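You operate a simulated robot arm through the tools that you are given. There is no shell and no other tool.

You are at the controls of a simulated robot arm. One attempt, no reset.

Task
Change the roll to car soap and label the orange bottle.
Fine: old roll onto the free peg, one whole label, roller arm back at the end; the others stay unlabelled. Where these are worked on the way, their far stop is far enough and under half their travel is too little: roller arm.
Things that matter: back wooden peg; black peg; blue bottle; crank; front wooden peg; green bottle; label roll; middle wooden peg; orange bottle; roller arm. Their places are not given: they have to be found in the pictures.

The check looks at the end state, three seconds after you hand in, the way a careful person would. Anything else that was tipped, shoved, dropped, spilled or broken makes it a failure.

Robot
A 6-joint arm with a two-finger parallel gripper, fixed in place. Base frame: the origin is at the foot of the arm, x ahead of it, y to its left, z up; the work surface is at about z = 770. Units: mm, rad, N and s.
With the tool pointing down near the work surface it reaches from about 380 to 900 mm from the base axis. Its first joint turns from -2.007 to 2.007 rad. Payload 3.43 kg.
The tool frame sits at the grasp point between the pads (the TCP): z along the fingers, y along the line on which they close. The tips reach 34 mm beyond it. The gripper opens to 128 mm. The fingers are 24 mm wide and 12 mm thick; the gripper's body (48 by 130 mm) begins 96 mm behind the TCP.
Orientation is that of the tool frame in the base frame, as [roll, pitch, yaw] about the fixed x, y, z axes, in that order (R = Rz(yaw) Ry(pitch) Rx(roll)). With the fingers straight down and closing along the base's y, the tool's x points along the base's -x, its y along +y and its z along -z.

Tools
- The arm moves only by the tool arm_command. Its argument "commands" is a list of rows, each an object of numbers (a shift or turn left out is 0, a gripper value left out holds the last): "hand": the closure, from 0 (fully open) to 1 (shut); "tx", "ty", "tz": the shift along the tool's x, y, z in mm; "ax", "ay", "az": the turn, a rotation vector about the tool's x, y, z in rad. In form: [{"hand": .., "tx": .., "ty": .., "tz": .., "ax": .., "ay": .., "az": ..}, ...]. A call has 1 to 20 rows; each row is the pose to reach, as a shift and turn from the pose commanded when the call began, along the tool's axes at that moment. Rows are played at 5 a second. More than 50 mm and 0.15 rad between two rows, or a gripper value outside its range, and nothing of the call is played. Where a pose cannot be reached the arm comes as near as it can. A force on the tool above 40 N (or 10 N above the force at the start of the call, whichever is more), or a blocked arm, ends the call early, and 0.2 s more pass. The fingers move at their own pace (about 108 mm/s each) and stop on an object; they squeeze with about 23 N. The grip force told is the motor's: it shows also when the fingers shut on nothing. Time passes only in rows, and 0.2 s behind the last, so rows that repeat a pose let the fingers close. It gives the time, the measured TCP pose, the force on the tool (base axes), the opening and the grip force at its end, in the units of the frame above (readings bear some noise), with the torque about the TCP (base axes, N m) and any sound that the robot's microphone picked up.
- Cameras (640 x 400 px; columns grow to the right, rows downward): "scene" is fixed at [219.8, 498.3, 1528.7]; the picture's right is [-0.35, -0.94, 0.00], its down [-0.76, 0.28, -0.58] and it looks along [0.55, -0.20, -0.81] (base axes); focal length 230 px, centre (320, 200). "wrist" rides on the gripper at [76, -11, -160] in the tool frame; the picture's right is [0.15, 0.99, 0.00], its down [-0.88, 0.13, -0.46] and it looks along [-0.45, 0.07, 0.89] (tool axes); focal length 234 px, centre (320, 200).
- grab_frame(camera): a new picture of that camera. No time passes.
- raise_lower(by): slides the trunk up (or, below 0, down) by that many mm; the arm rides with it, the base frame stays. It gives what a move gives, with no picture.
- measure_at(camera, pixels): for up to 12 pixels [column, row] of the newest picture of that camera ("zoom" is the newest enlarged one), the place [x, y, z] in the base frame of the surface seen there, good to about 2 mm. No time passes.
- zoom(camera, box): a new picture of the part [left, top, right, bottom] of that camera's present view, enlarged. No time passes.
- hand_in(): hands the job in; it is judged then, once.

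Open the gripper and draw the arm clear of the work before you hand the job in, unless the task says otherwise.

The tools are called as name(argument=value, ...) on one line, values as JSON. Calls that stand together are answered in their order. arm_command: Moves the arm, as the interface text tells. Its arguments: {"type":"object","properties":{"commands":{"type":"array"}},"required":["commands"]} The other tools are called the same way: raise_lower (by) slides the trunk up or down; grab_frame (camera) takes a picture; measure_at (camera, pixels) gives the place of the surface under pixels of a picture; zoom (camera, box) takes an enlarged picture of a part of a camera's view; hand_in () hands the job in.

At the start:

```text
time_s: 0.0
position: [543.9, 160.8, 1191.2]
tcp_rot: [-3.14, 0.003, -3.14]
wrist_force: [1.0, 0.1, 0.1]
ft_torque: [0.01, -0.02, 0.01]
grip_width: 127.9
grip_force: 0.0
trunk travel left (down, up): [-575.0, 215.0]
```

scene: 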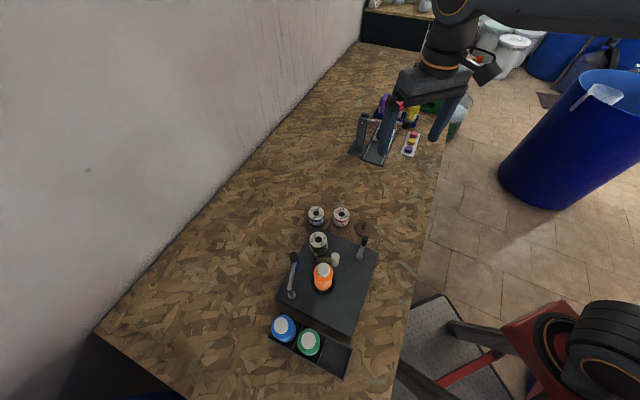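
wrist: 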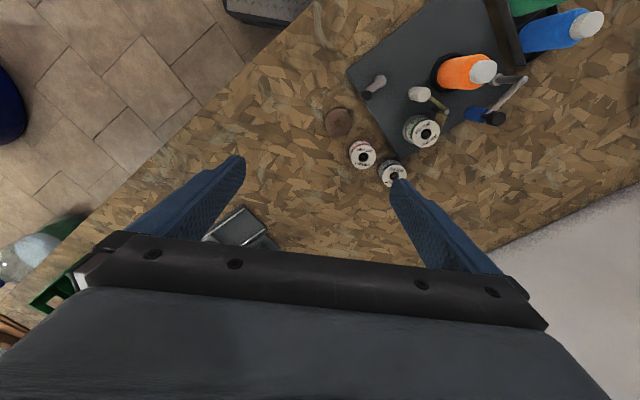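

The scene shows a labelling machine around (325,280), with rolls near (316,215), (341,216) and (318,240). I zoom in on both cameras to see the details.

zoom(camera="scene", box=[260, 190, 400, 290])

zoom(camera="wrist", box=[310, 0, 630, 200])

zoom(camera="scene", box=[250, 280, 390, 380])

```text
4.00 times, centred on (330, 240) of scene
```

zoom: 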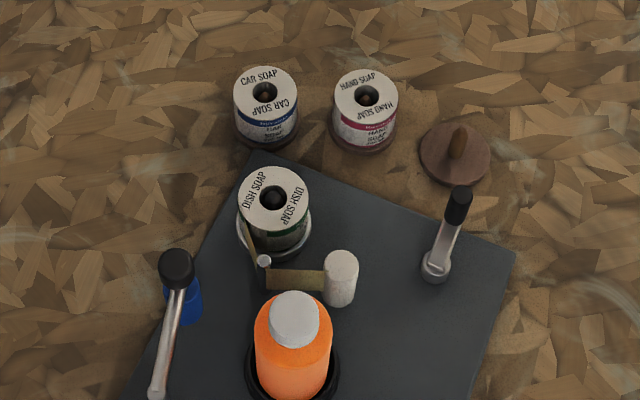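

```text
2.00 times, centred on (470, 100) of wrist
```

zoom: 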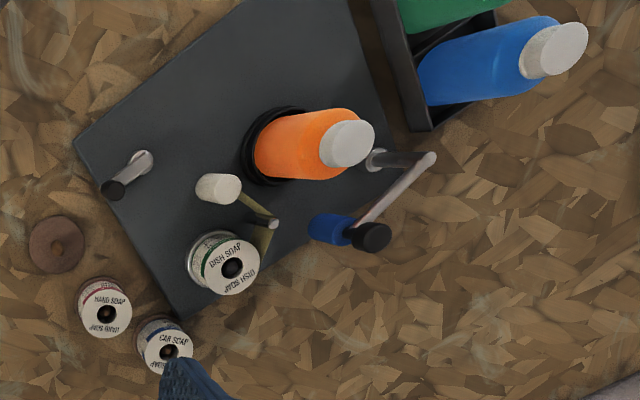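

```text
4.00 times, centred on (320, 330) of scene
```

zoom: 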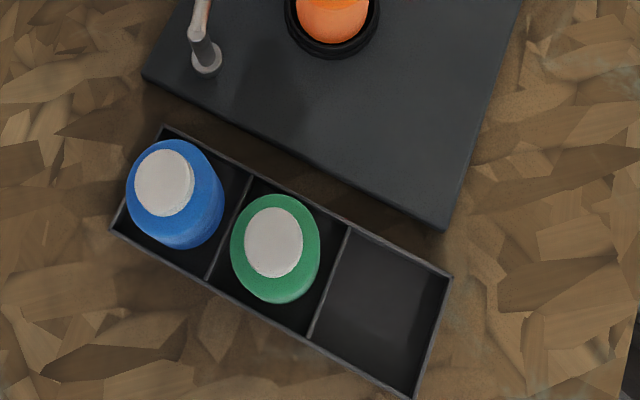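

I measure the key parts in the scene zooms.

zoom(camera="scene", box=[260, 190, 400, 290])

measure_at(camera="zoom", pixels=[[265, 92], [265, 75], [366, 96], [366, 76], [273, 197], [273, 180], [457, 140], [440, 170], [458, 193], [434, 268], [177, 262], [295, 318]])

measure_at(camera="zoom", pixels=[[158, 390], [185, 310], [340, 262], [263, 260], [255, 155], [512, 255], [400, 330], [300, 285], [296, 275], [450, 225], [550, 150], [342, 290]])

```text
4.00 times, centred on (330, 240) of scene
```

zoom: 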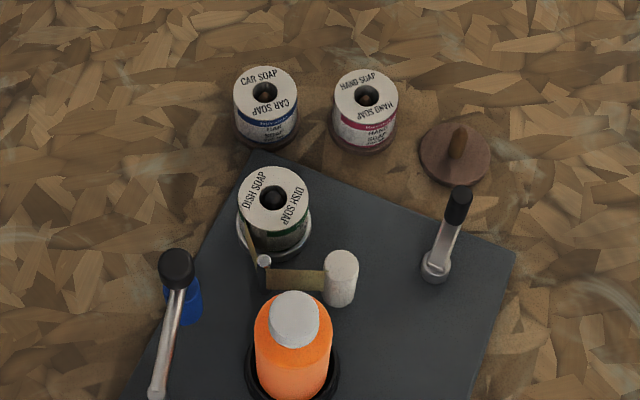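

```text
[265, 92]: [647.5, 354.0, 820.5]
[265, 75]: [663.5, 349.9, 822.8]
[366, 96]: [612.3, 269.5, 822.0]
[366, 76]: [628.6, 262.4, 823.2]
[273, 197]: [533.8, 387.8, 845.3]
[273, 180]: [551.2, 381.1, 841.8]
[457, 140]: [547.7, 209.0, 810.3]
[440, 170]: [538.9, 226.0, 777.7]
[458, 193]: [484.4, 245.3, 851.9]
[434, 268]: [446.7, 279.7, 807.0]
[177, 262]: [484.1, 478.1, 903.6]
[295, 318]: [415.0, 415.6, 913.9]
```

```text
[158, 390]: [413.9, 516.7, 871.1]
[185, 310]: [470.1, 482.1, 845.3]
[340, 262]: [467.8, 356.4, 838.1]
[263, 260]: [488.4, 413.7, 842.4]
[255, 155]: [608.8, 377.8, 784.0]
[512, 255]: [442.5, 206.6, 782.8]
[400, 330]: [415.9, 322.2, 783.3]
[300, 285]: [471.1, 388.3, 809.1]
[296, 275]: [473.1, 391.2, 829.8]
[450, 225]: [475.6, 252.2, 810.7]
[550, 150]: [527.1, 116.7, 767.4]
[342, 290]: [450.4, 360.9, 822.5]
```

All rolls, pegs and handles are located roughly. I move the wrist camera above the machine for a closer look.

arm_command(commands=[{"hand": 0, "tx": 10, "ty": 40, "tz": 10}, {"tx": 20, "ty": 80, "tz": 20}, {"tx": 30, "ty": 120, "tz": 40}, {"tx": 35, "ty": 160, "tz": 60}, {"tx": 40, "ty": 200, "tz": 80}, {"tx": 40, "ty": 230, "tz": 90}, {"tx": 40, "ty": 230, "tz": 90}])

grab_frame(camera="wrist")

grab_frame(camera="scene")

```text
time_s: 1.6
position: [501.7, 391.6, 1099.8]
tcp_rot: [-3.14, -0.002, 3.142]
wrist_force: [0.3, 0.1, 0.3]
ft_torque: [0.03, 0.0, 0.0]
grip_width: 128.1
grip_force: 0.1
trunk travel left (down, up): [-575.0, 215.0]
```

```text
taken
```

wrist: 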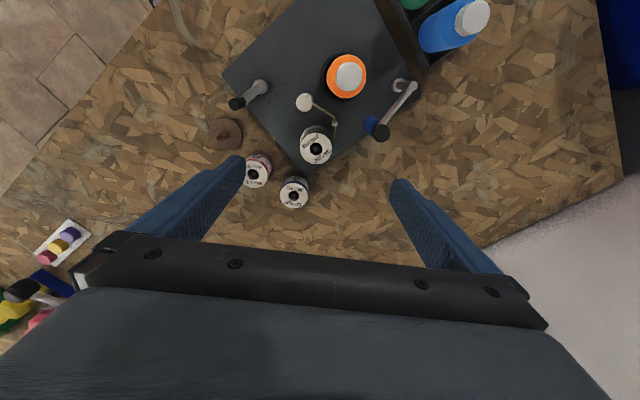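

```text
taken
```

scene: 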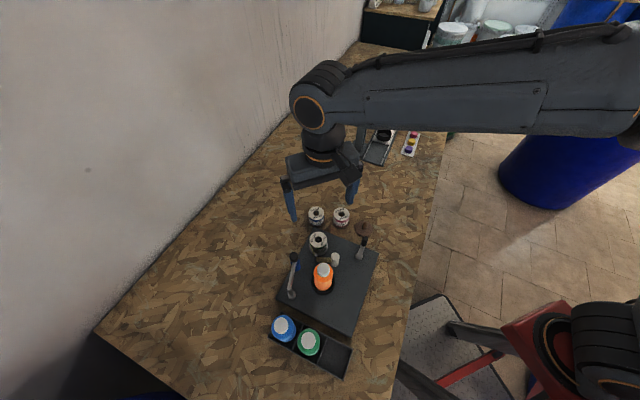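

The wrist view now shows the machine from above, with the roller arm at (395,105) and the crank at (255,92). I zoom and measure.

zoom(camera="wrist", box=[200, 20, 450, 220])

measure_at(camera="wrist", pixels=[[348, 75], [381, 132], [400, 88], [370, 123], [305, 102], [336, 123], [316, 149], [294, 195], [253, 174], [235, 103], [263, 86], [226, 130]])

```text
2.00 times, centred on (325, 120) of wrist
```

zoom: 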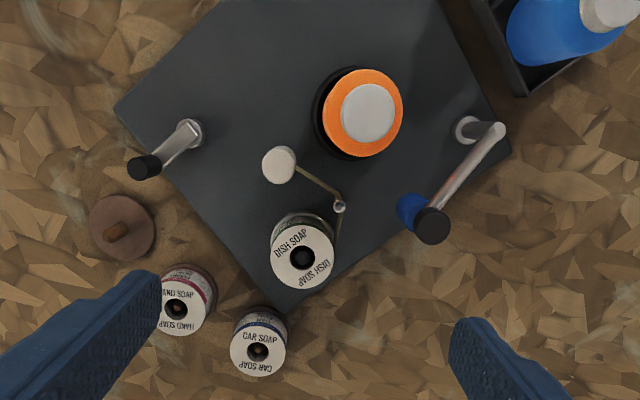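

```text
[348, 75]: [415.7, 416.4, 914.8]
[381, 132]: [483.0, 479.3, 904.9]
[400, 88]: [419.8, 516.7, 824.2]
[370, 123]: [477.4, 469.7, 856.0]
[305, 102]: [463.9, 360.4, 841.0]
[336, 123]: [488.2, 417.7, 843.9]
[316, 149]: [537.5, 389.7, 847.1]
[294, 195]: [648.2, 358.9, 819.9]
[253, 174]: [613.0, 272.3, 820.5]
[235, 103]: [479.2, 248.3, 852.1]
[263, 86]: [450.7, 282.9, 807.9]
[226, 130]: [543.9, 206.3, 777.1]
```

The zooms come out sharp, so I enlarge each part: rolls, black peg, crank and roller arm.

zoom(camera="wrist", box=[290, 90, 354, 130])

zoom(camera="wrist", box=[220, 70, 284, 110])

zoom(camera="scene", box=[336, 220, 384, 250])

zoom(camera="scene", box=[280, 246, 344, 286])

zoom(camera="scene", box=[296, 200, 360, 240])

```text
10.00 times, centred on (322, 110) of wrist
```

zoom: 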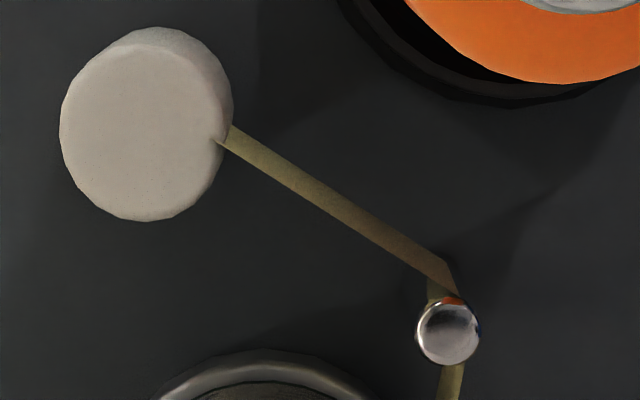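

```text
10.00 times, centred on (252, 90) of wrist
```

zoom: 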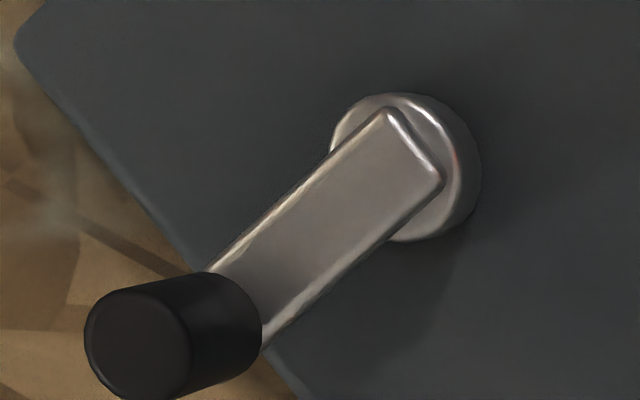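

```text
13.33 times, centred on (360, 235) of scene
```

zoom: 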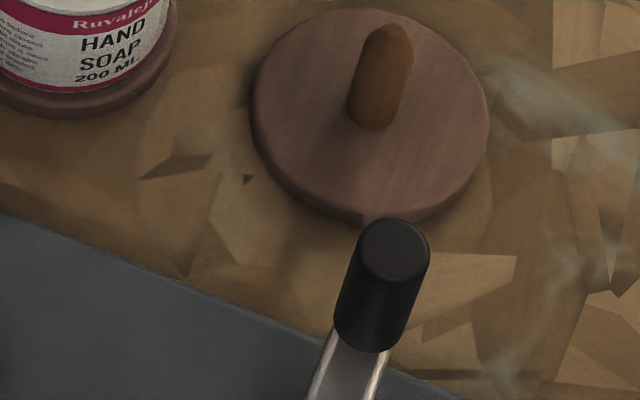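

```text
10.00 times, centred on (312, 266) of scene
```

zoom: 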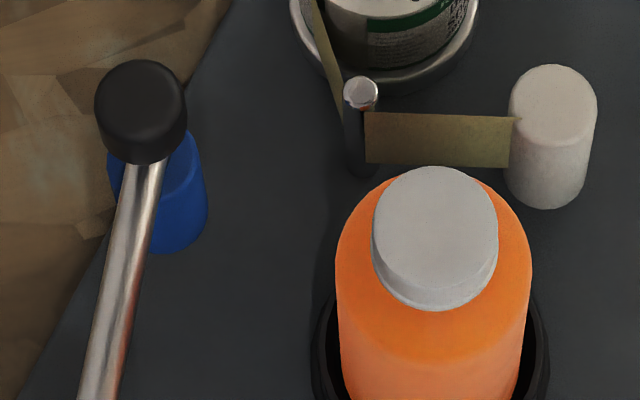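

```text
10.00 times, centred on (328, 220) of scene
```

zoom: 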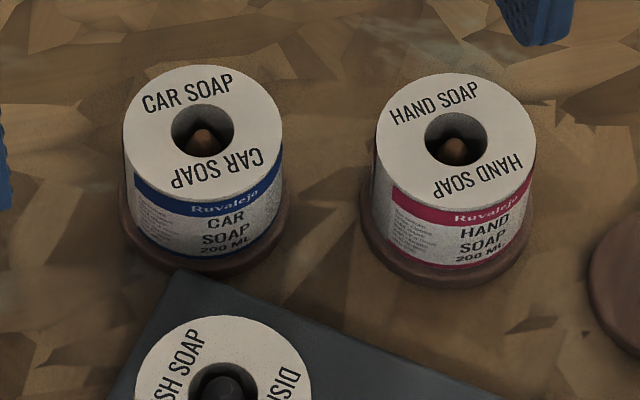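

I measure roll rims and the free peg in detail for grip positions.

measure_at(camera="zoom", pixels=[[128, 135], [278, 135], [203, 70], [203, 192], [175, 130], [204, 136], [380, 145], [531, 145], [455, 78], [455, 200], [122, 220], [285, 215]])

zoom(camera="scene", box=[290, 222, 354, 262])

measure_at(camera="zoom", pixels=[[197, 190], [367, 190], [282, 110], [282, 248], [275, 178], [260, 190], [290, 185], [190, 270], [380, 270], [280, 320], [255, 380], [250, 190]])

```text
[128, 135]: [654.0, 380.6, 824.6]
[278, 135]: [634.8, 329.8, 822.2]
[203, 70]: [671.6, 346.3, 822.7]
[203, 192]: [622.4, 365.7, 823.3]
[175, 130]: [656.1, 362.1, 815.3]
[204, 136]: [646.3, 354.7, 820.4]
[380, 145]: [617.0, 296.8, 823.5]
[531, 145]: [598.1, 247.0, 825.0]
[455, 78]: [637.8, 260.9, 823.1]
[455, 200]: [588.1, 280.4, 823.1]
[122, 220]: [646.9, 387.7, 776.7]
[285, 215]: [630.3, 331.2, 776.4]
```

```text
10.00 times, centred on (322, 242) of scene
```

zoom: 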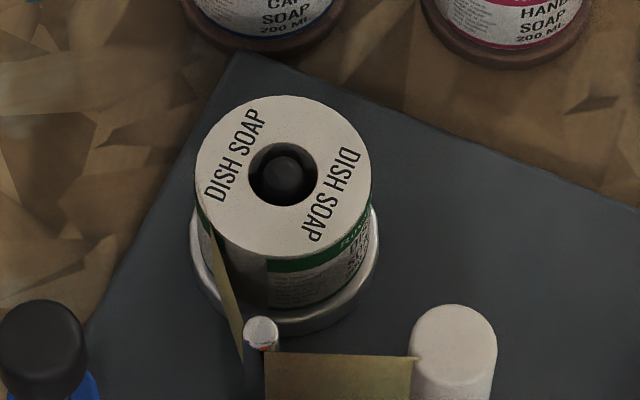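

```text
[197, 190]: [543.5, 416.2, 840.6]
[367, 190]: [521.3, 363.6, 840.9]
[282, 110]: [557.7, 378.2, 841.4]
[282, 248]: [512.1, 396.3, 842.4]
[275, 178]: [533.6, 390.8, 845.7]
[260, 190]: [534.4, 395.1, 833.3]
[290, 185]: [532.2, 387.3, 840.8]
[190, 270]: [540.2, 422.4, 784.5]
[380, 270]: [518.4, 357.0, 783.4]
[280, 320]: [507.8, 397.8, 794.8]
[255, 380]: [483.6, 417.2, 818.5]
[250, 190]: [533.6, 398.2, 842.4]
```

Next I locate the free peg, crank knob and roller arm knob precisely from the wrist view.

zoom(camera="wrist", box=[200, 110, 248, 140])

measure_at(camera="zoom", pixels=[[330, 280], [350, 270], [370, 260], [390, 250], [120, 250], [540, 250], [330, 100], [330, 360]])

zoom(camera="scene", box=[336, 220, 384, 250])

measure_at(camera="zoom", pixels=[[388, 35], [390, 50], [370, 125], [375, 100], [255, 110], [487, 130], [380, 12], [350, 215], [395, 250], [365, 250], [425, 250], [395, 275]])

```text
13.33 times, centred on (224, 125) of wrist
```

zoom: 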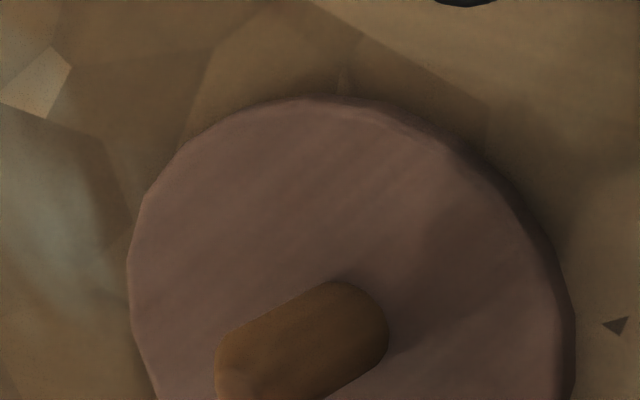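

```text
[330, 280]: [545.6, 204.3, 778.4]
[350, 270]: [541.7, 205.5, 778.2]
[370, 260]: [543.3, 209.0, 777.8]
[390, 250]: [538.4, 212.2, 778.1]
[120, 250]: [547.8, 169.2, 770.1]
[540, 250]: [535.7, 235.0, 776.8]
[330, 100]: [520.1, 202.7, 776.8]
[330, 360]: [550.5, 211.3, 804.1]
```

```text
13.33 times, centred on (360, 235) of scene
```

zoom: 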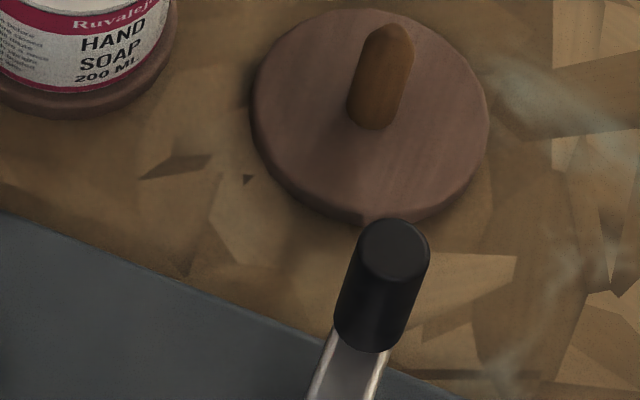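

```text
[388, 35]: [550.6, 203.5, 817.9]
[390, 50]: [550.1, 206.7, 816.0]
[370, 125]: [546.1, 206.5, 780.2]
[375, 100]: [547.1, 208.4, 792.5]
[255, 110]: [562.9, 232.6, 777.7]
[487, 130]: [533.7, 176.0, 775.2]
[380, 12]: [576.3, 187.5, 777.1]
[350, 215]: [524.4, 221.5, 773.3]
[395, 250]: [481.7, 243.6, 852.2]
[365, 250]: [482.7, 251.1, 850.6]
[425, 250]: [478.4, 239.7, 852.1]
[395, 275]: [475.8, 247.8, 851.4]
```

The dish roll on the black peg is centred near (534.5, 388) with its top at 841. I hover above it with the gripper turned 45°, keeping the fingers off the web and pin.

arm_command(commands=[{"hand": 0.3, "tx": -5, "ty": 0, "tz": 20, "az": 0.13}, {"tx": -10, "ty": -1, "tz": 45, "az": 0.26}, {"tx": -15, "ty": -1.5, "tz": 70, "az": 0.39}, {"tx": -20, "ty": -2, "tz": 95, "az": 0.52}, {"tx": -25, "ty": -2.5, "tz": 120, "az": 0.65}, {"tx": -30.6, "ty": -2.8, "tz": 141, "az": 0.785}, {"tx": -30.6, "ty": -2.8, "tz": 141, "az": 0.785}])

grab_frame(camera="wrist")

zoom(camera="scene", box=[260, 180, 388, 260])

```text
time_s: 3.2
position: [535.2, 386.8, 961.5]
tcp_rot: [3.141, -0.001, 2.356]
wrist_force: [0.1, 0.3, -0.5]
ft_torque: [-0.02, -0.01, 0.0]
grip_width: 89.5
grip_force: 0.0
trunk travel left (down, up): [-575.0, 215.0]
```

```text
taken
```

wrist: 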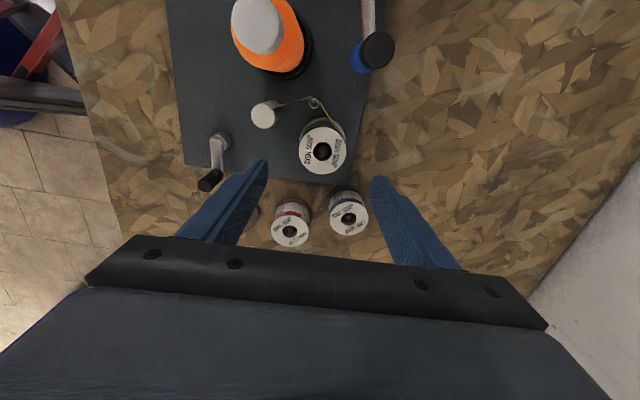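

```text
5.00 times, centred on (324, 220) of scene
```

zoom: 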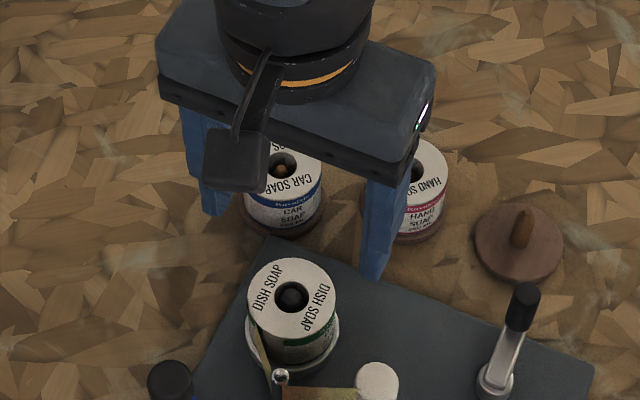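

The roll sits at wrist (322,150), right where the TCP projects, so the alignment is good. I measure its centre more finely.

zoom(camera="wrist", box=[282, 120, 362, 170])

measure_at(camera="zoom", pixels=[[150, 260], [490, 260], [320, 100], [320, 410], [260, 255], [390, 255], [325, 250], [330, 60], [450, 20]])

```text
8.00 times, centred on (322, 145) of wrist
```

zoom: 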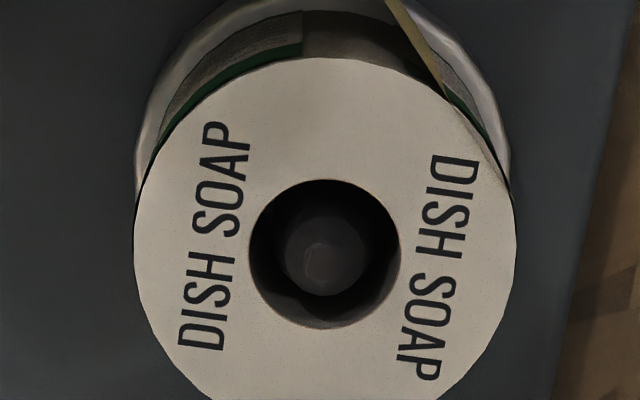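

```text
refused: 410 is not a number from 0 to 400
```

I retry the measurement with in-range pixels.

measure_at(camera="zoom", pixels=[[140, 250], [510, 250], [325, 62], [325, 390], [240, 250], [410, 250], [325, 170], [325, 340], [320, 265]])

```text
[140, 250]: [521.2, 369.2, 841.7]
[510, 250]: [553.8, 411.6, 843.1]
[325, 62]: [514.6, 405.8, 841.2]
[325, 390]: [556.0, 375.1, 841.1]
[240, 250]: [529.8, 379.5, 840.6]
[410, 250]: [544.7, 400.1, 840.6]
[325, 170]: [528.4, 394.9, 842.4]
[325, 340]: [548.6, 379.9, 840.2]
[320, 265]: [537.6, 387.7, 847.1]
```

Refined roll centre is about (537.5, 389.5). I shift slightly, descend to z≈838 (tips above the flange) and close.

arm_command(commands=[{"hand": 0.4, "tx": -0.7, "ty": 2.8, "tz": 10}, {"tx": -0.7, "ty": 2.8, "tz": 35}, {"tx": -0.7, "ty": 2.8, "tz": 60}, {"tx": -0.7, "ty": 2.8, "tz": 85}, {"tx": -0.7, "ty": 2.8, "tz": 105}, {"tx": -0.7, "ty": 2.8, "tz": 117}, {"tx": -0.7, "ty": 2.8, "tz": 122}, {"tx": -0.7, "ty": 2.8, "tz": 122}])

grab_frame(camera="wrist")

zoom(camera="scene", box=[260, 200, 388, 280])

```text
time_s: 5.0
position: [538.5, 388.8, 838.7]
tcp_rot: [-3.141, 0.0, 2.356]
wrist_force: [0.8, 0.8, 0.4]
ft_torque: [0.02, 0.03, 0.05]
grip_width: 76.7
grip_force: 0.1
trunk travel left (down, up): [-575.0, 215.0]
```

```text
taken
```

wrist: 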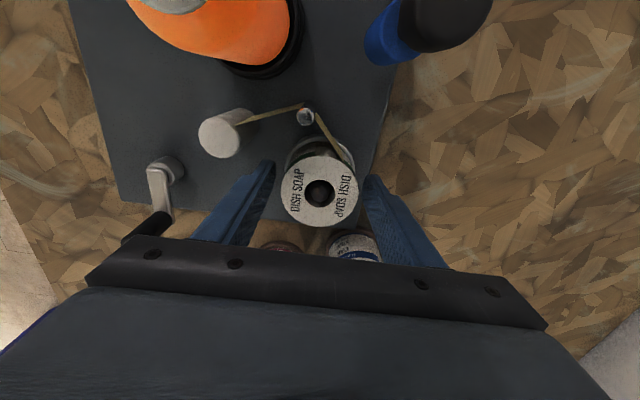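

```text
5.00 times, centred on (324, 240) of scene
```

zoom: 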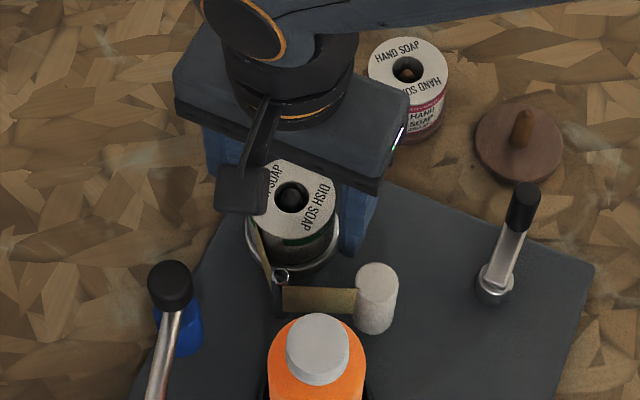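

The fingers straddle the roll, centred at wrist (320,190). I close on it.

arm_command(commands=[{"hand": 0.6}, {"hand": 0.75}, {"hand": 0.75}, {"hand": 0.75}])

```text
time_s: 6.0
position: [538.7, 388.3, 839.2]
tcp_rot: [3.141, 0.0, 2.357]
wrist_force: [-0.9, -0.2, 0.6]
ft_torque: [-0.02, 0.01, 0.02]
grip_width: 55.6
grip_force: 23.4
trunk travel left (down, up): [-575.0, 215.0]
```

It grips at 55.6 mm width with 23 N. I lift straight up off the black peg.

arm_command(commands=[{"hand": 0.75, "tz": -10}, {"tz": -25}, {"tz": -45}, {"tz": -65}, {"tz": -85}, {"tz": -90}, {"tz": -90}])

grab_frame(camera="wrist")

zoom(camera="scene", box=[260, 200, 388, 280])

```text
time_s: 7.6
position: [537.5, 389.7, 927.7]
tcp_rot: [3.141, 0.0, 2.356]
wrist_force: [0.3, 0.6, -0.2]
ft_torque: [-0.01, 0.01, 0.02]
grip_width: 31.8
grip_force: 0.1
trunk travel left (down, up): [-575.0, 215.0]
```

```text
taken
```

wrist: 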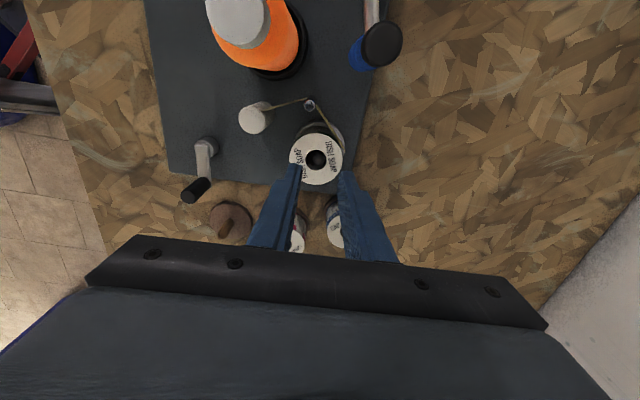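

```text
5.00 times, centred on (324, 240) of scene
```

zoom: 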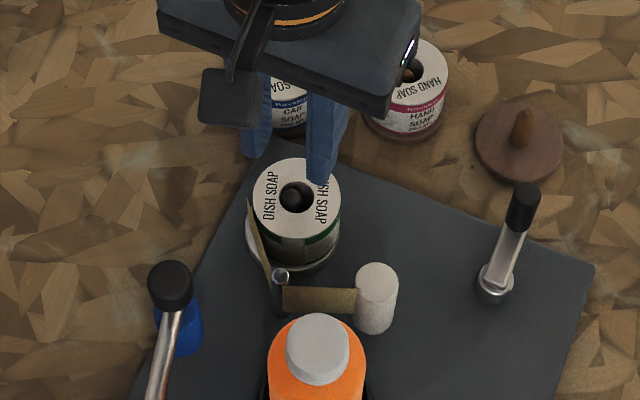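

The fingers slipped off and the roll stayed on the black peg. I check how the roll sits now.

zoom(camera="scene", box=[290, 222, 354, 262])

measure_at(camera="zoom", pixels=[[230, 200], [340, 240], [270, 165], [280, 150], [282, 245], [310, 290], [290, 318]])

zoom(camera="wrist", box=[276, 120, 356, 170])

measure_at(camera="zoom", pixels=[[120, 300], [530, 300], [325, 120], [250, 320], [400, 320], [320, 240], [325, 392]])

```text
10.00 times, centred on (322, 242) of scene
```

zoom: 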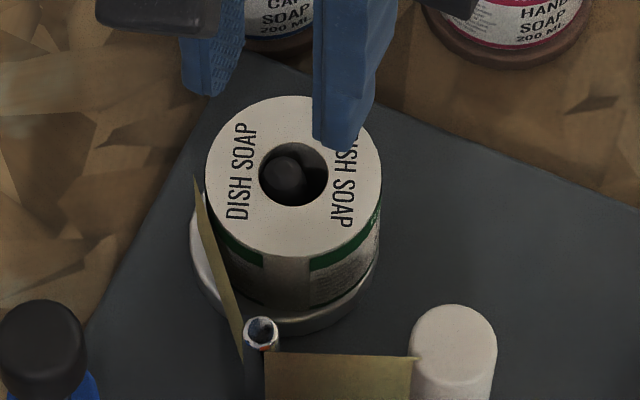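

```text
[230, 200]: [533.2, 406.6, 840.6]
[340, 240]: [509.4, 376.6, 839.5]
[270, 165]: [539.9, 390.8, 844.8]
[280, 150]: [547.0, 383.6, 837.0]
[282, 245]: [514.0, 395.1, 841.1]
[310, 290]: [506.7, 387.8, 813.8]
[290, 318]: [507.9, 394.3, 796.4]
```

```text
8.00 times, centred on (316, 145) of wrist
```

zoom: 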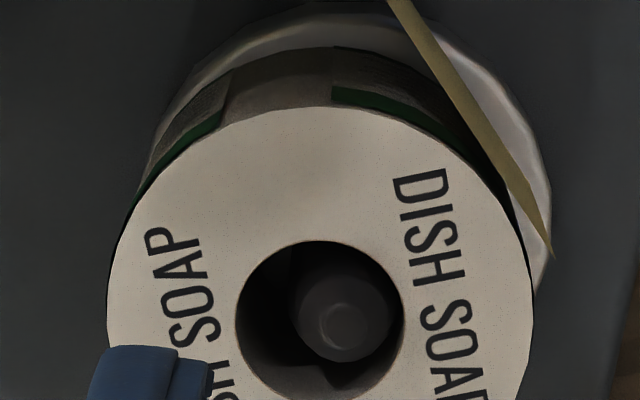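

```text
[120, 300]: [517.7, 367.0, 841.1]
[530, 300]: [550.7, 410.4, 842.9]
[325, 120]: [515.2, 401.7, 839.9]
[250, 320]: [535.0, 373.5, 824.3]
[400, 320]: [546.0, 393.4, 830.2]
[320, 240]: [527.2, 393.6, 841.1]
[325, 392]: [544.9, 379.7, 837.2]
```

The roll slipped with its height unchanged and has moved slightly towards (536,387). I regrip a little lower with full closing, then test with a small slow lift.

arm_command(commands=[{"hand": 0.4, "tx": -1, "ty": -2.5, "tz": 0}, {"tx": -1, "ty": -2.5, "tz": 0}, {"tx": -1, "ty": -2.5, "tz": 30}, {"tx": -1, "ty": -2.5, "tz": 60}, {"tx": -1, "ty": -2.5, "tz": 80}, {"tx": -1, "ty": -2.5, "tz": 91.5}, {"tx": -1, "ty": -2.5, "tz": 91.5}, {"hand": 1, "tx": -1, "ty": -2.5, "tz": 91.5}, {"tx": -1, "ty": -2.5, "tz": 91.5}, {"tx": -1, "ty": -2.5, "tz": 91.5}, {"tx": -1, "ty": -2.5, "tz": 91.5}])

grab_frame(camera="wrist")

arm_command(commands=[{"tz": -3}, {"tz": -6}, {"tz": -10}])

grab_frame(camera="wrist")

zoom(camera="scene", box=[290, 222, 354, 262])

```text
time_s: 10.0
position: [536.5, 387.7, 838.8]
tcp_rot: [-3.142, 0.0, 2.355]
wrist_force: [0.2, 0.4, -0.2]
ft_torque: [0.01, 0.03, 0.0]
grip_width: 55.7
grip_force: 23.2
trunk travel left (down, up): [-575.0, 215.0]
```

```text
taken
```

wrist: 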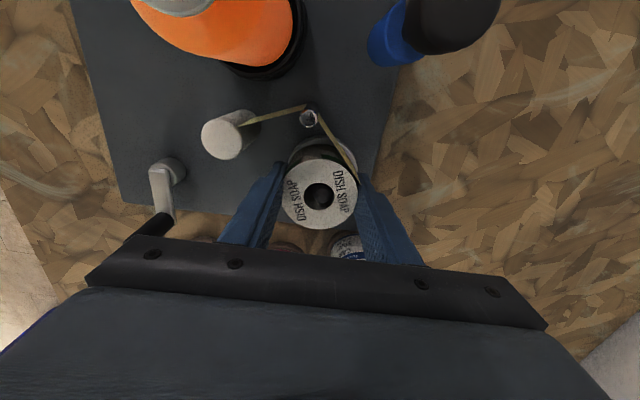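

```text
time_s: 10.8
position: [537.1, 387.6, 848.0]
tcp_rot: [-3.141, 0.001, 2.356]
wrist_force: [-0.6, 0.5, -1.5]
ft_torque: [-0.03, -0.01, -0.04]
grip_width: 55.4
grip_force: 23.3
trunk travel left (down, up): [-575.0, 215.0]
```

```text
taken
```

wrist: 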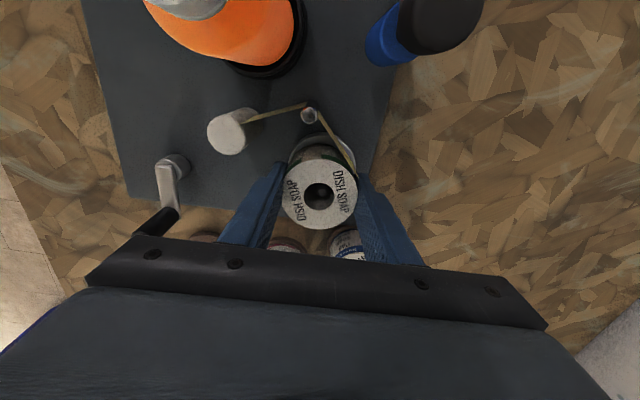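

```text
10.00 times, centred on (322, 242) of scene
```

zoom: 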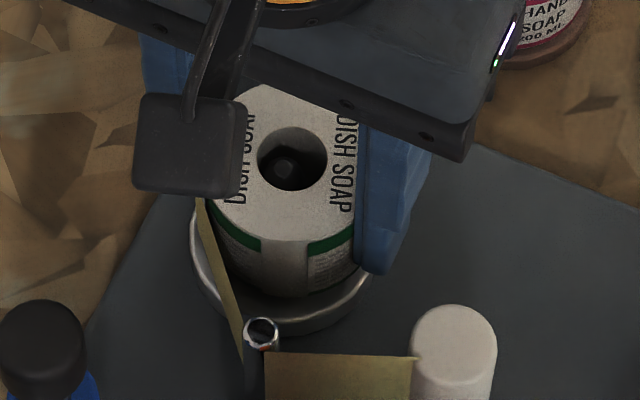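

With full closing the roll came up with the fingers: the peg now sits deep in the bore. I continue lifting gently.

arm_command(commands=[{"hand": 1, "tz": -4}, {"tz": -8}, {"tz": -14}, {"tz": -20}, {"tz": -27}, {"tz": -34}, {"tz": -41}, {"tz": -48}, {"tz": -55}, {"tz": -62}, {"tz": -69}, {"tz": -75}, {"tz": -80}, {"tz": -80}])

zoom(camera="scene", box=[260, 190, 388, 270])

grab_frame(camera="wrist")

```text
time_s: 13.8
position: [536.8, 386.6, 925.5]
tcp_rot: [3.141, 0.002, 2.355]
wrist_force: [-0.5, 0.4, -0.4]
ft_torque: [0.0, -0.03, 0.0]
grip_width: 55.4
grip_force: 22.5
trunk travel left (down, up): [-575.0, 215.0]
```

```text
5.00 times, centred on (324, 230) of scene
```

zoom: 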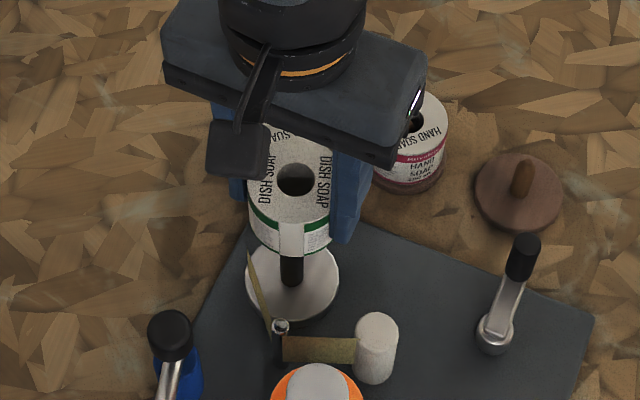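

```text
taken
```

wrist: 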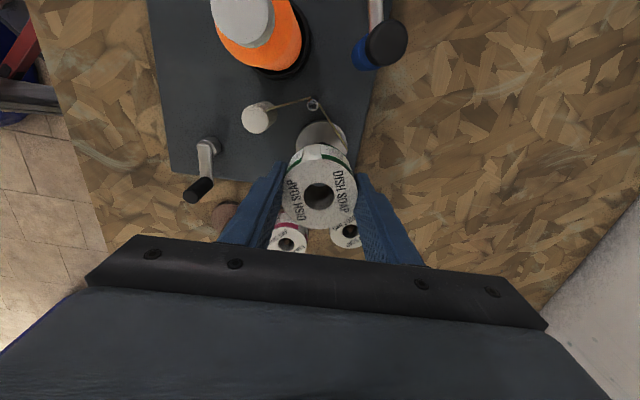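

The roll is off the black peg. I measure how it sits in the grip.

zoom(camera="wrist", box=[276, 145, 372, 235])

measure_at(camera="wrist", pixels=[[290, 192], [352, 192], [320, 163], [320, 226], [303, 192], [337, 192], [320, 176], [320, 210]])

zoom(camera="scene", box=[260, 190, 388, 270])

measure_at(camera="zoom", pixels=[[290, 225], [310, 245], [270, 240], [291, 268], [291, 280], [291, 300], [320, 270]])

```text
4.44 times, centred on (324, 190) of wrist
```

zoom: 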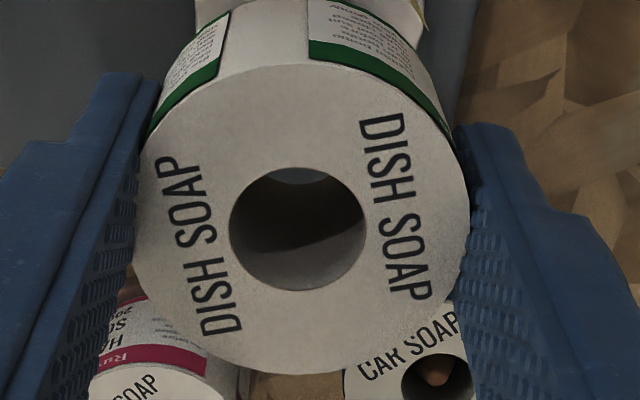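

```text
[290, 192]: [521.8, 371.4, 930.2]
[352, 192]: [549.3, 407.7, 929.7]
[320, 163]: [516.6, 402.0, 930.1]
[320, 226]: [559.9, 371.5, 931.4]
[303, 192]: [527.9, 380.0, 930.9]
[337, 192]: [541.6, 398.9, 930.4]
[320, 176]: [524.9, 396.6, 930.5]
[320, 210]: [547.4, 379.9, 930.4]
```

```text
5.00 times, centred on (324, 230) of scene
```

zoom: 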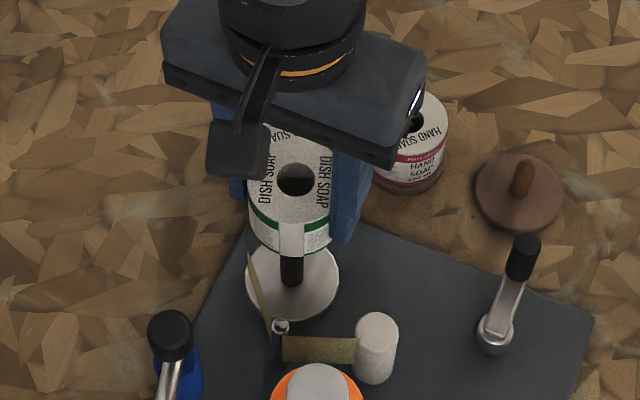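

```text
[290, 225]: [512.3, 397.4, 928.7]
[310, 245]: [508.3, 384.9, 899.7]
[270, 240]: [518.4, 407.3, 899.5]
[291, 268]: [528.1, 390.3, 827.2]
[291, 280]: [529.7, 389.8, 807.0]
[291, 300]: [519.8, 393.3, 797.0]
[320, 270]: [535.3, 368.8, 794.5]
```

The roll is centred in the grip with its top about 4 mm above the TCP. I carry it over the free wooden peg near (550,204.7) and turn the gripper back so it closes along y.

arm_command(commands=[{"hand": 1, "tx": -6, "ty": -5, "az": -0.03}, {"tx": -17.4, "ty": -15, "az": -0.09}, {"tx": -34.8, "ty": -30, "az": -0.19}, {"tx": -52.2, "ty": -45, "az": -0.29}, {"tx": -69.6, "ty": -60, "az": -0.39}, {"tx": -87, "ty": -75, "az": -0.49}, {"tx": -104.4, "ty": -90, "az": -0.59}, {"tx": -121.8, "ty": -105, "az": -0.69}, {"tx": -133, "ty": -115, "az": -0.75}, {"tx": -139.2, "ty": -120, "az": -0.785}, {"tx": -139.2, "ty": -120, "az": -0.785}, {"tx": -139.2, "ty": -120, "az": -0.785}])

grab_frame(camera="wrist")

zoom(camera="scene", box=[310, 190, 406, 250])

```text
time_s: 16.4
position: [550.8, 204.7, 926.4]
tcp_rot: [3.141, 0.0, -3.14]
wrist_force: [0.1, 0.0, -0.5]
ft_torque: [-0.01, 0.02, -0.06]
grip_width: 55.3
grip_force: 23.4
trunk travel left (down, up): [-575.0, 215.0]
```

```text
taken
```

wrist: 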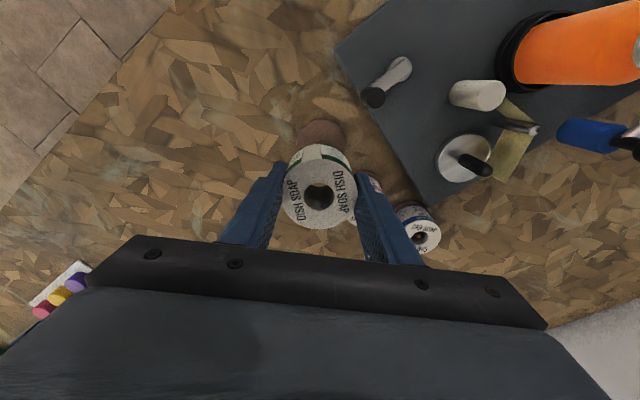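

```text
6.67 times, centred on (358, 220) of scene
```

zoom: 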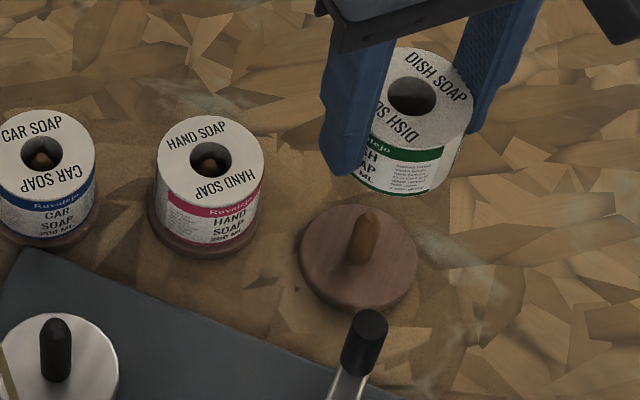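

The roll hangs above the free peg. I measure the bore rim and the peg to confirm they line up.

measure_at(camera="zoom", pixels=[[368, 218], [369, 225], [364, 262], [372, 240], [302, 250], [417, 270], [385, 205], [345, 307]])

zoom(camera="wrist", box=[276, 145, 372, 235])

measure_at(camera="zoom", pixels=[[145, 230], [460, 230], [225, 230], [370, 230], [297, 160], [297, 298], [297, 72], [297, 368]])

```text
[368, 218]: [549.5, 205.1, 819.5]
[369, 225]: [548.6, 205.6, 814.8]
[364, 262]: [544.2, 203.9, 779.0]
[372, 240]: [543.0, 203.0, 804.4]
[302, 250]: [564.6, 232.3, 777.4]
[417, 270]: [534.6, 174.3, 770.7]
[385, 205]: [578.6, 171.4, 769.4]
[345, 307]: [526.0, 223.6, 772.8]
```

```text
4.44 times, centred on (324, 190) of wrist
```

zoom: 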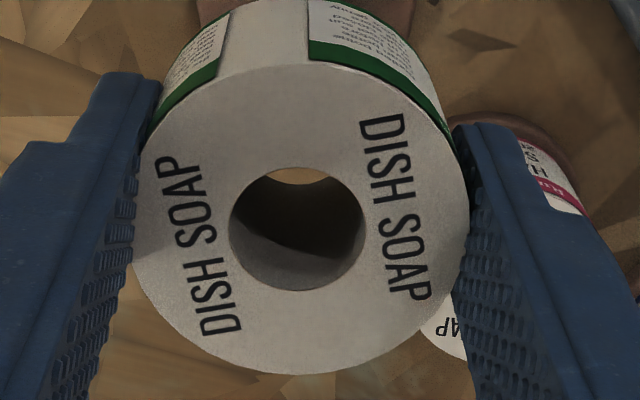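

```text
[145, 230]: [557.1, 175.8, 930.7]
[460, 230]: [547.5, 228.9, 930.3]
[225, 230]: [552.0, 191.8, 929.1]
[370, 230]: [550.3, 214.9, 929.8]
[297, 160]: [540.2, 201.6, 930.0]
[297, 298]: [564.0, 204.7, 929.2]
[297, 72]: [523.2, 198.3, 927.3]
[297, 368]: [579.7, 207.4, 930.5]
```

The bore centre is (551.5,203.3) against a peg axis near (549.5,204.2). I correct by about 1.7 mm and lower the roll onto the peg.

arm_command(commands=[{"hand": 1, "tx": 1.7, "ty": 0.7, "tz": 10}, {"tx": 1.7, "ty": 0.7, "tz": 22}, {"tx": 1.7, "ty": 0.7, "tz": 34}, {"tx": 1.7, "ty": 0.7, "tz": 46}, {"tx": 1.7, "ty": 0.7, "tz": 55}, {"tx": 1.7, "ty": 0.7, "tz": 62}, {"tx": 1.7, "ty": 0.7, "tz": 69}, {"tx": 1.7, "ty": 0.7, "tz": 76}, {"tx": 1.7, "ty": 0.7, "tz": 83}, {"tx": 1.7, "ty": 0.7, "tz": 90}, {"tx": 1.7, "ty": 0.7, "tz": 97}, {"tx": 1.7, "ty": 0.7, "tz": 102}, {"tx": 1.7, "ty": 0.7, "tz": 105}, {"tx": 1.7, "ty": 0.7, "tz": 105}])

grab_frame(camera="wrist")

zoom(camera="scene", box=[310, 190, 406, 250])

```text
time_s: 19.4
position: [547.6, 204.6, 822.5]
tcp_rot: [-3.141, 0.001, 3.141]
wrist_force: [1.1, -0.2, -1.6]
ft_torque: [0.0, -0.02, 0.01]
grip_width: 55.6
grip_force: 23.1
trunk travel left (down, up): [-575.0, 215.0]
```

```text
taken
```

wrist: 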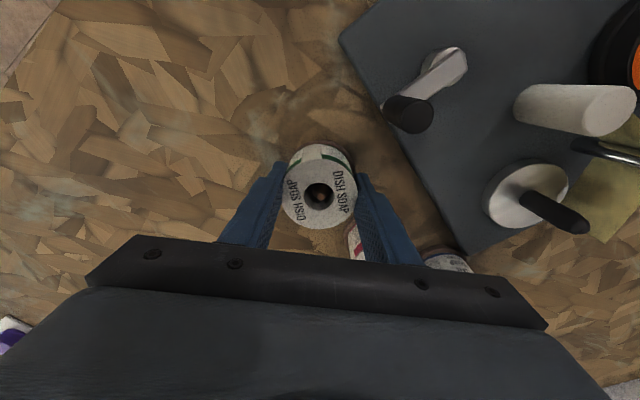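

```text
6.67 times, centred on (358, 220) of scene
```

zoom: 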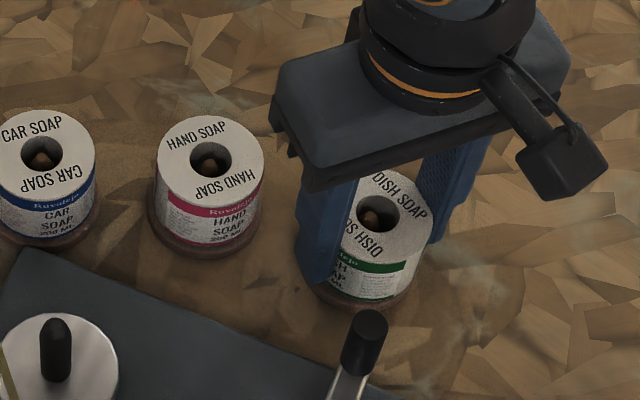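

The peg is in the bore and the roll is about 2 mm above the disc. I lower a touch, open slightly and withdraw upward.

arm_command(commands=[{"hand": 1, "tz": 1.5}, {"tz": 1.5}, {"hand": 0.42, "tz": 1.5}, {"tz": 1.5}, {"tz": 1.5}, {"tz": 0}, {"tz": -15}, {"tz": -35}, {"tz": -60}, {"tz": -85}, {"tz": -105}, {"tz": -105}])

grab_frame(camera="wrist")

zoom(camera="scene", box=[290, 190, 386, 250])

```text
time_s: 22.0
position: [546.9, 203.7, 928.3]
tcp_rot: [3.14, 0.0, 3.141]
wrist_force: [1.1, -0.1, 0.4]
ft_torque: [-0.03, 0.01, 0.02]
grip_width: 74.0
grip_force: 0.0
trunk travel left (down, up): [-575.0, 215.0]
```

```text
taken
```

wrist: 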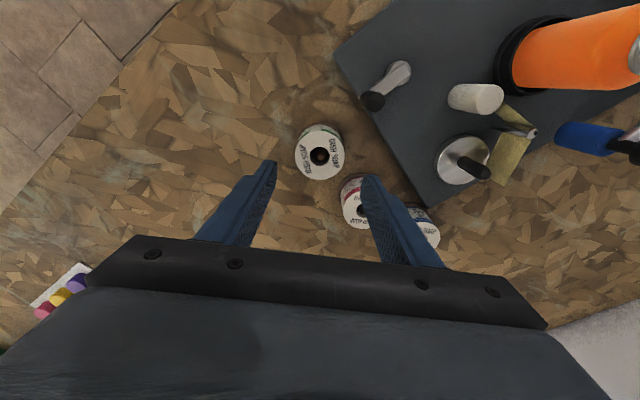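

```text
6.67 times, centred on (338, 220) of scene
```

zoom: 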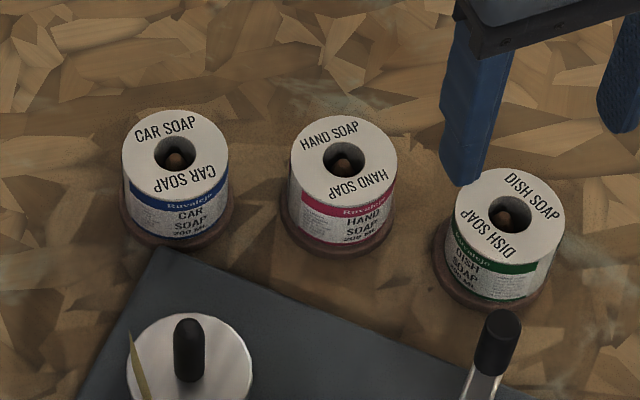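

Dish soap sits properly on the free peg. Next I hover over the car soap roll at about (647,356), turning 45° again.

arm_command(commands=[{"hand": 0.4, "tx": -8, "ty": 12, "az": 0.08}, {"tx": -22, "ty": 34, "az": 0.18}, {"tx": -38, "ty": 58, "az": 0.3}, {"tx": -54, "ty": 82, "az": 0.42}, {"tx": -70, "ty": 106, "az": 0.54}, {"tx": -85, "ty": 130, "az": 0.66}, {"tx": -95, "ty": 145, "az": 0.75}, {"tx": -99.2, "ty": 151.6, "az": 0.785}, {"tx": -99.2, "ty": 151.6, "az": 0.785}, {"tx": -99.2, "ty": 151.6, "az": 0.785}])

grab_frame(camera="wrist")

zoom(camera="wrist", box=[282, 110, 362, 170])

```text
time_s: 24.2
position: [646.7, 355.4, 930.3]
tcp_rot: [-3.141, -0.001, 2.356]
wrist_force: [0.9, 0.4, 0.5]
ft_torque: [0.01, 0.0, 0.0]
grip_width: 76.8
grip_force: 0.1
trunk travel left (down, up): [-575.0, 215.0]
```

```text
taken
```

wrist: 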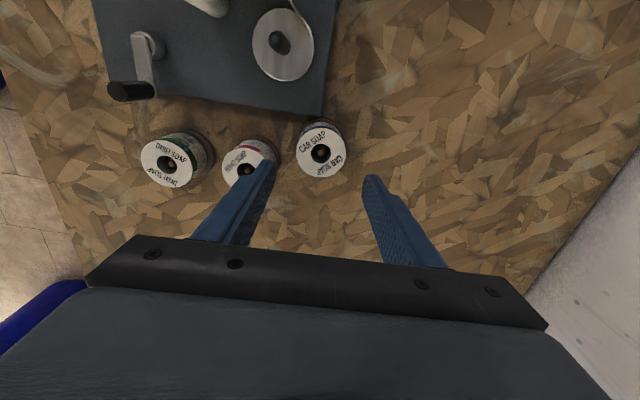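

```text
6.67 times, centred on (322, 140) of wrist
```

zoom: 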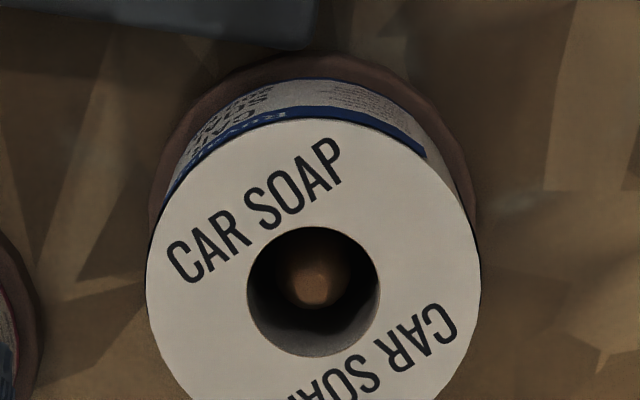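

I measure the car soap roll's rims for its exact centre.

measure_at(camera="zoom", pixels=[[240, 290], [388, 290], [313, 220], [313, 364], [155, 290], [473, 290]])

measure_at(camera="wrist", pixels=[[255, 45], [313, 45], [283, 12], [283, 78], [278, 42], [270, 47]])

```text
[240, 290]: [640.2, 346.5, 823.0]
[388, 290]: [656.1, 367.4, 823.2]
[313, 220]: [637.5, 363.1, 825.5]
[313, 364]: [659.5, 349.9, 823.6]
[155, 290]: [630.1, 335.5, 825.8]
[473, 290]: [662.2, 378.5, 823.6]
```

```text
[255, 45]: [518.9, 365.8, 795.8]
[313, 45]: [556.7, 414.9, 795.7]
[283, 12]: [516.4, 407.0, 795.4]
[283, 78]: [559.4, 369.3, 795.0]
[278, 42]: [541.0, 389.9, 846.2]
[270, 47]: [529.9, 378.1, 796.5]
```

The car roll centre is (648,357) and the black peg axis is about (538,389). I descend to z≈820, grip fully and test-lift slowly.

arm_command(commands=[{"hand": 0.4, "ty": 1.4, "tz": 20}, {"ty": 1.4, "tz": 45}, {"ty": 1.4, "tz": 70}, {"ty": 1.4, "tz": 90}, {"ty": 1.4, "tz": 102}, {"ty": 1.4, "tz": 107}, {"ty": 1.4, "tz": 107}, {"hand": 1, "ty": 1.4, "tz": 107}, {"ty": 1.4, "tz": 107}, {"ty": 1.4, "tz": 107}, {"ty": 1.4, "tz": 107}, {"ty": 1.4, "tz": 104}, {"ty": 1.4, "tz": 100}, {"ty": 1.4, "tz": 95}, {"ty": 1.4, "tz": 95}])

grab_frame(camera="wrist")

zoom(camera="scene", box=[280, 180, 376, 240])

```text
time_s: 27.4
position: [649.7, 357.9, 831.4]
tcp_rot: [3.141, 0.0, 2.355]
wrist_force: [0.3, -0.2, -0.7]
ft_torque: [-0.03, -0.01, -0.04]
grip_width: 55.6
grip_force: 23.1
trunk travel left (down, up): [-575.0, 215.0]
```

```text
taken
```

wrist: 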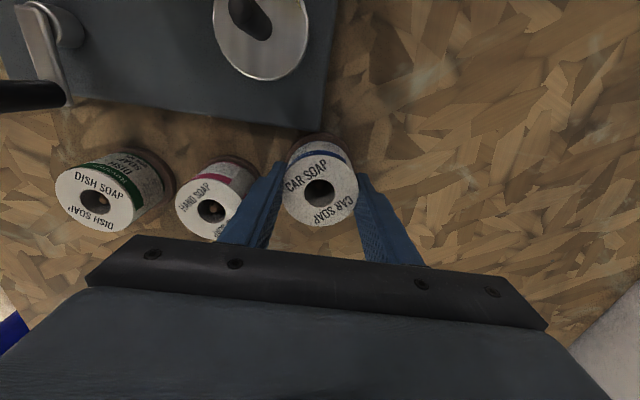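

```text
6.67 times, centred on (328, 210) of scene
```

zoom: 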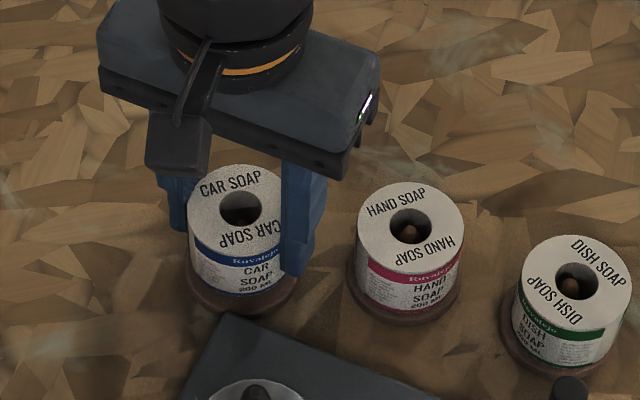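

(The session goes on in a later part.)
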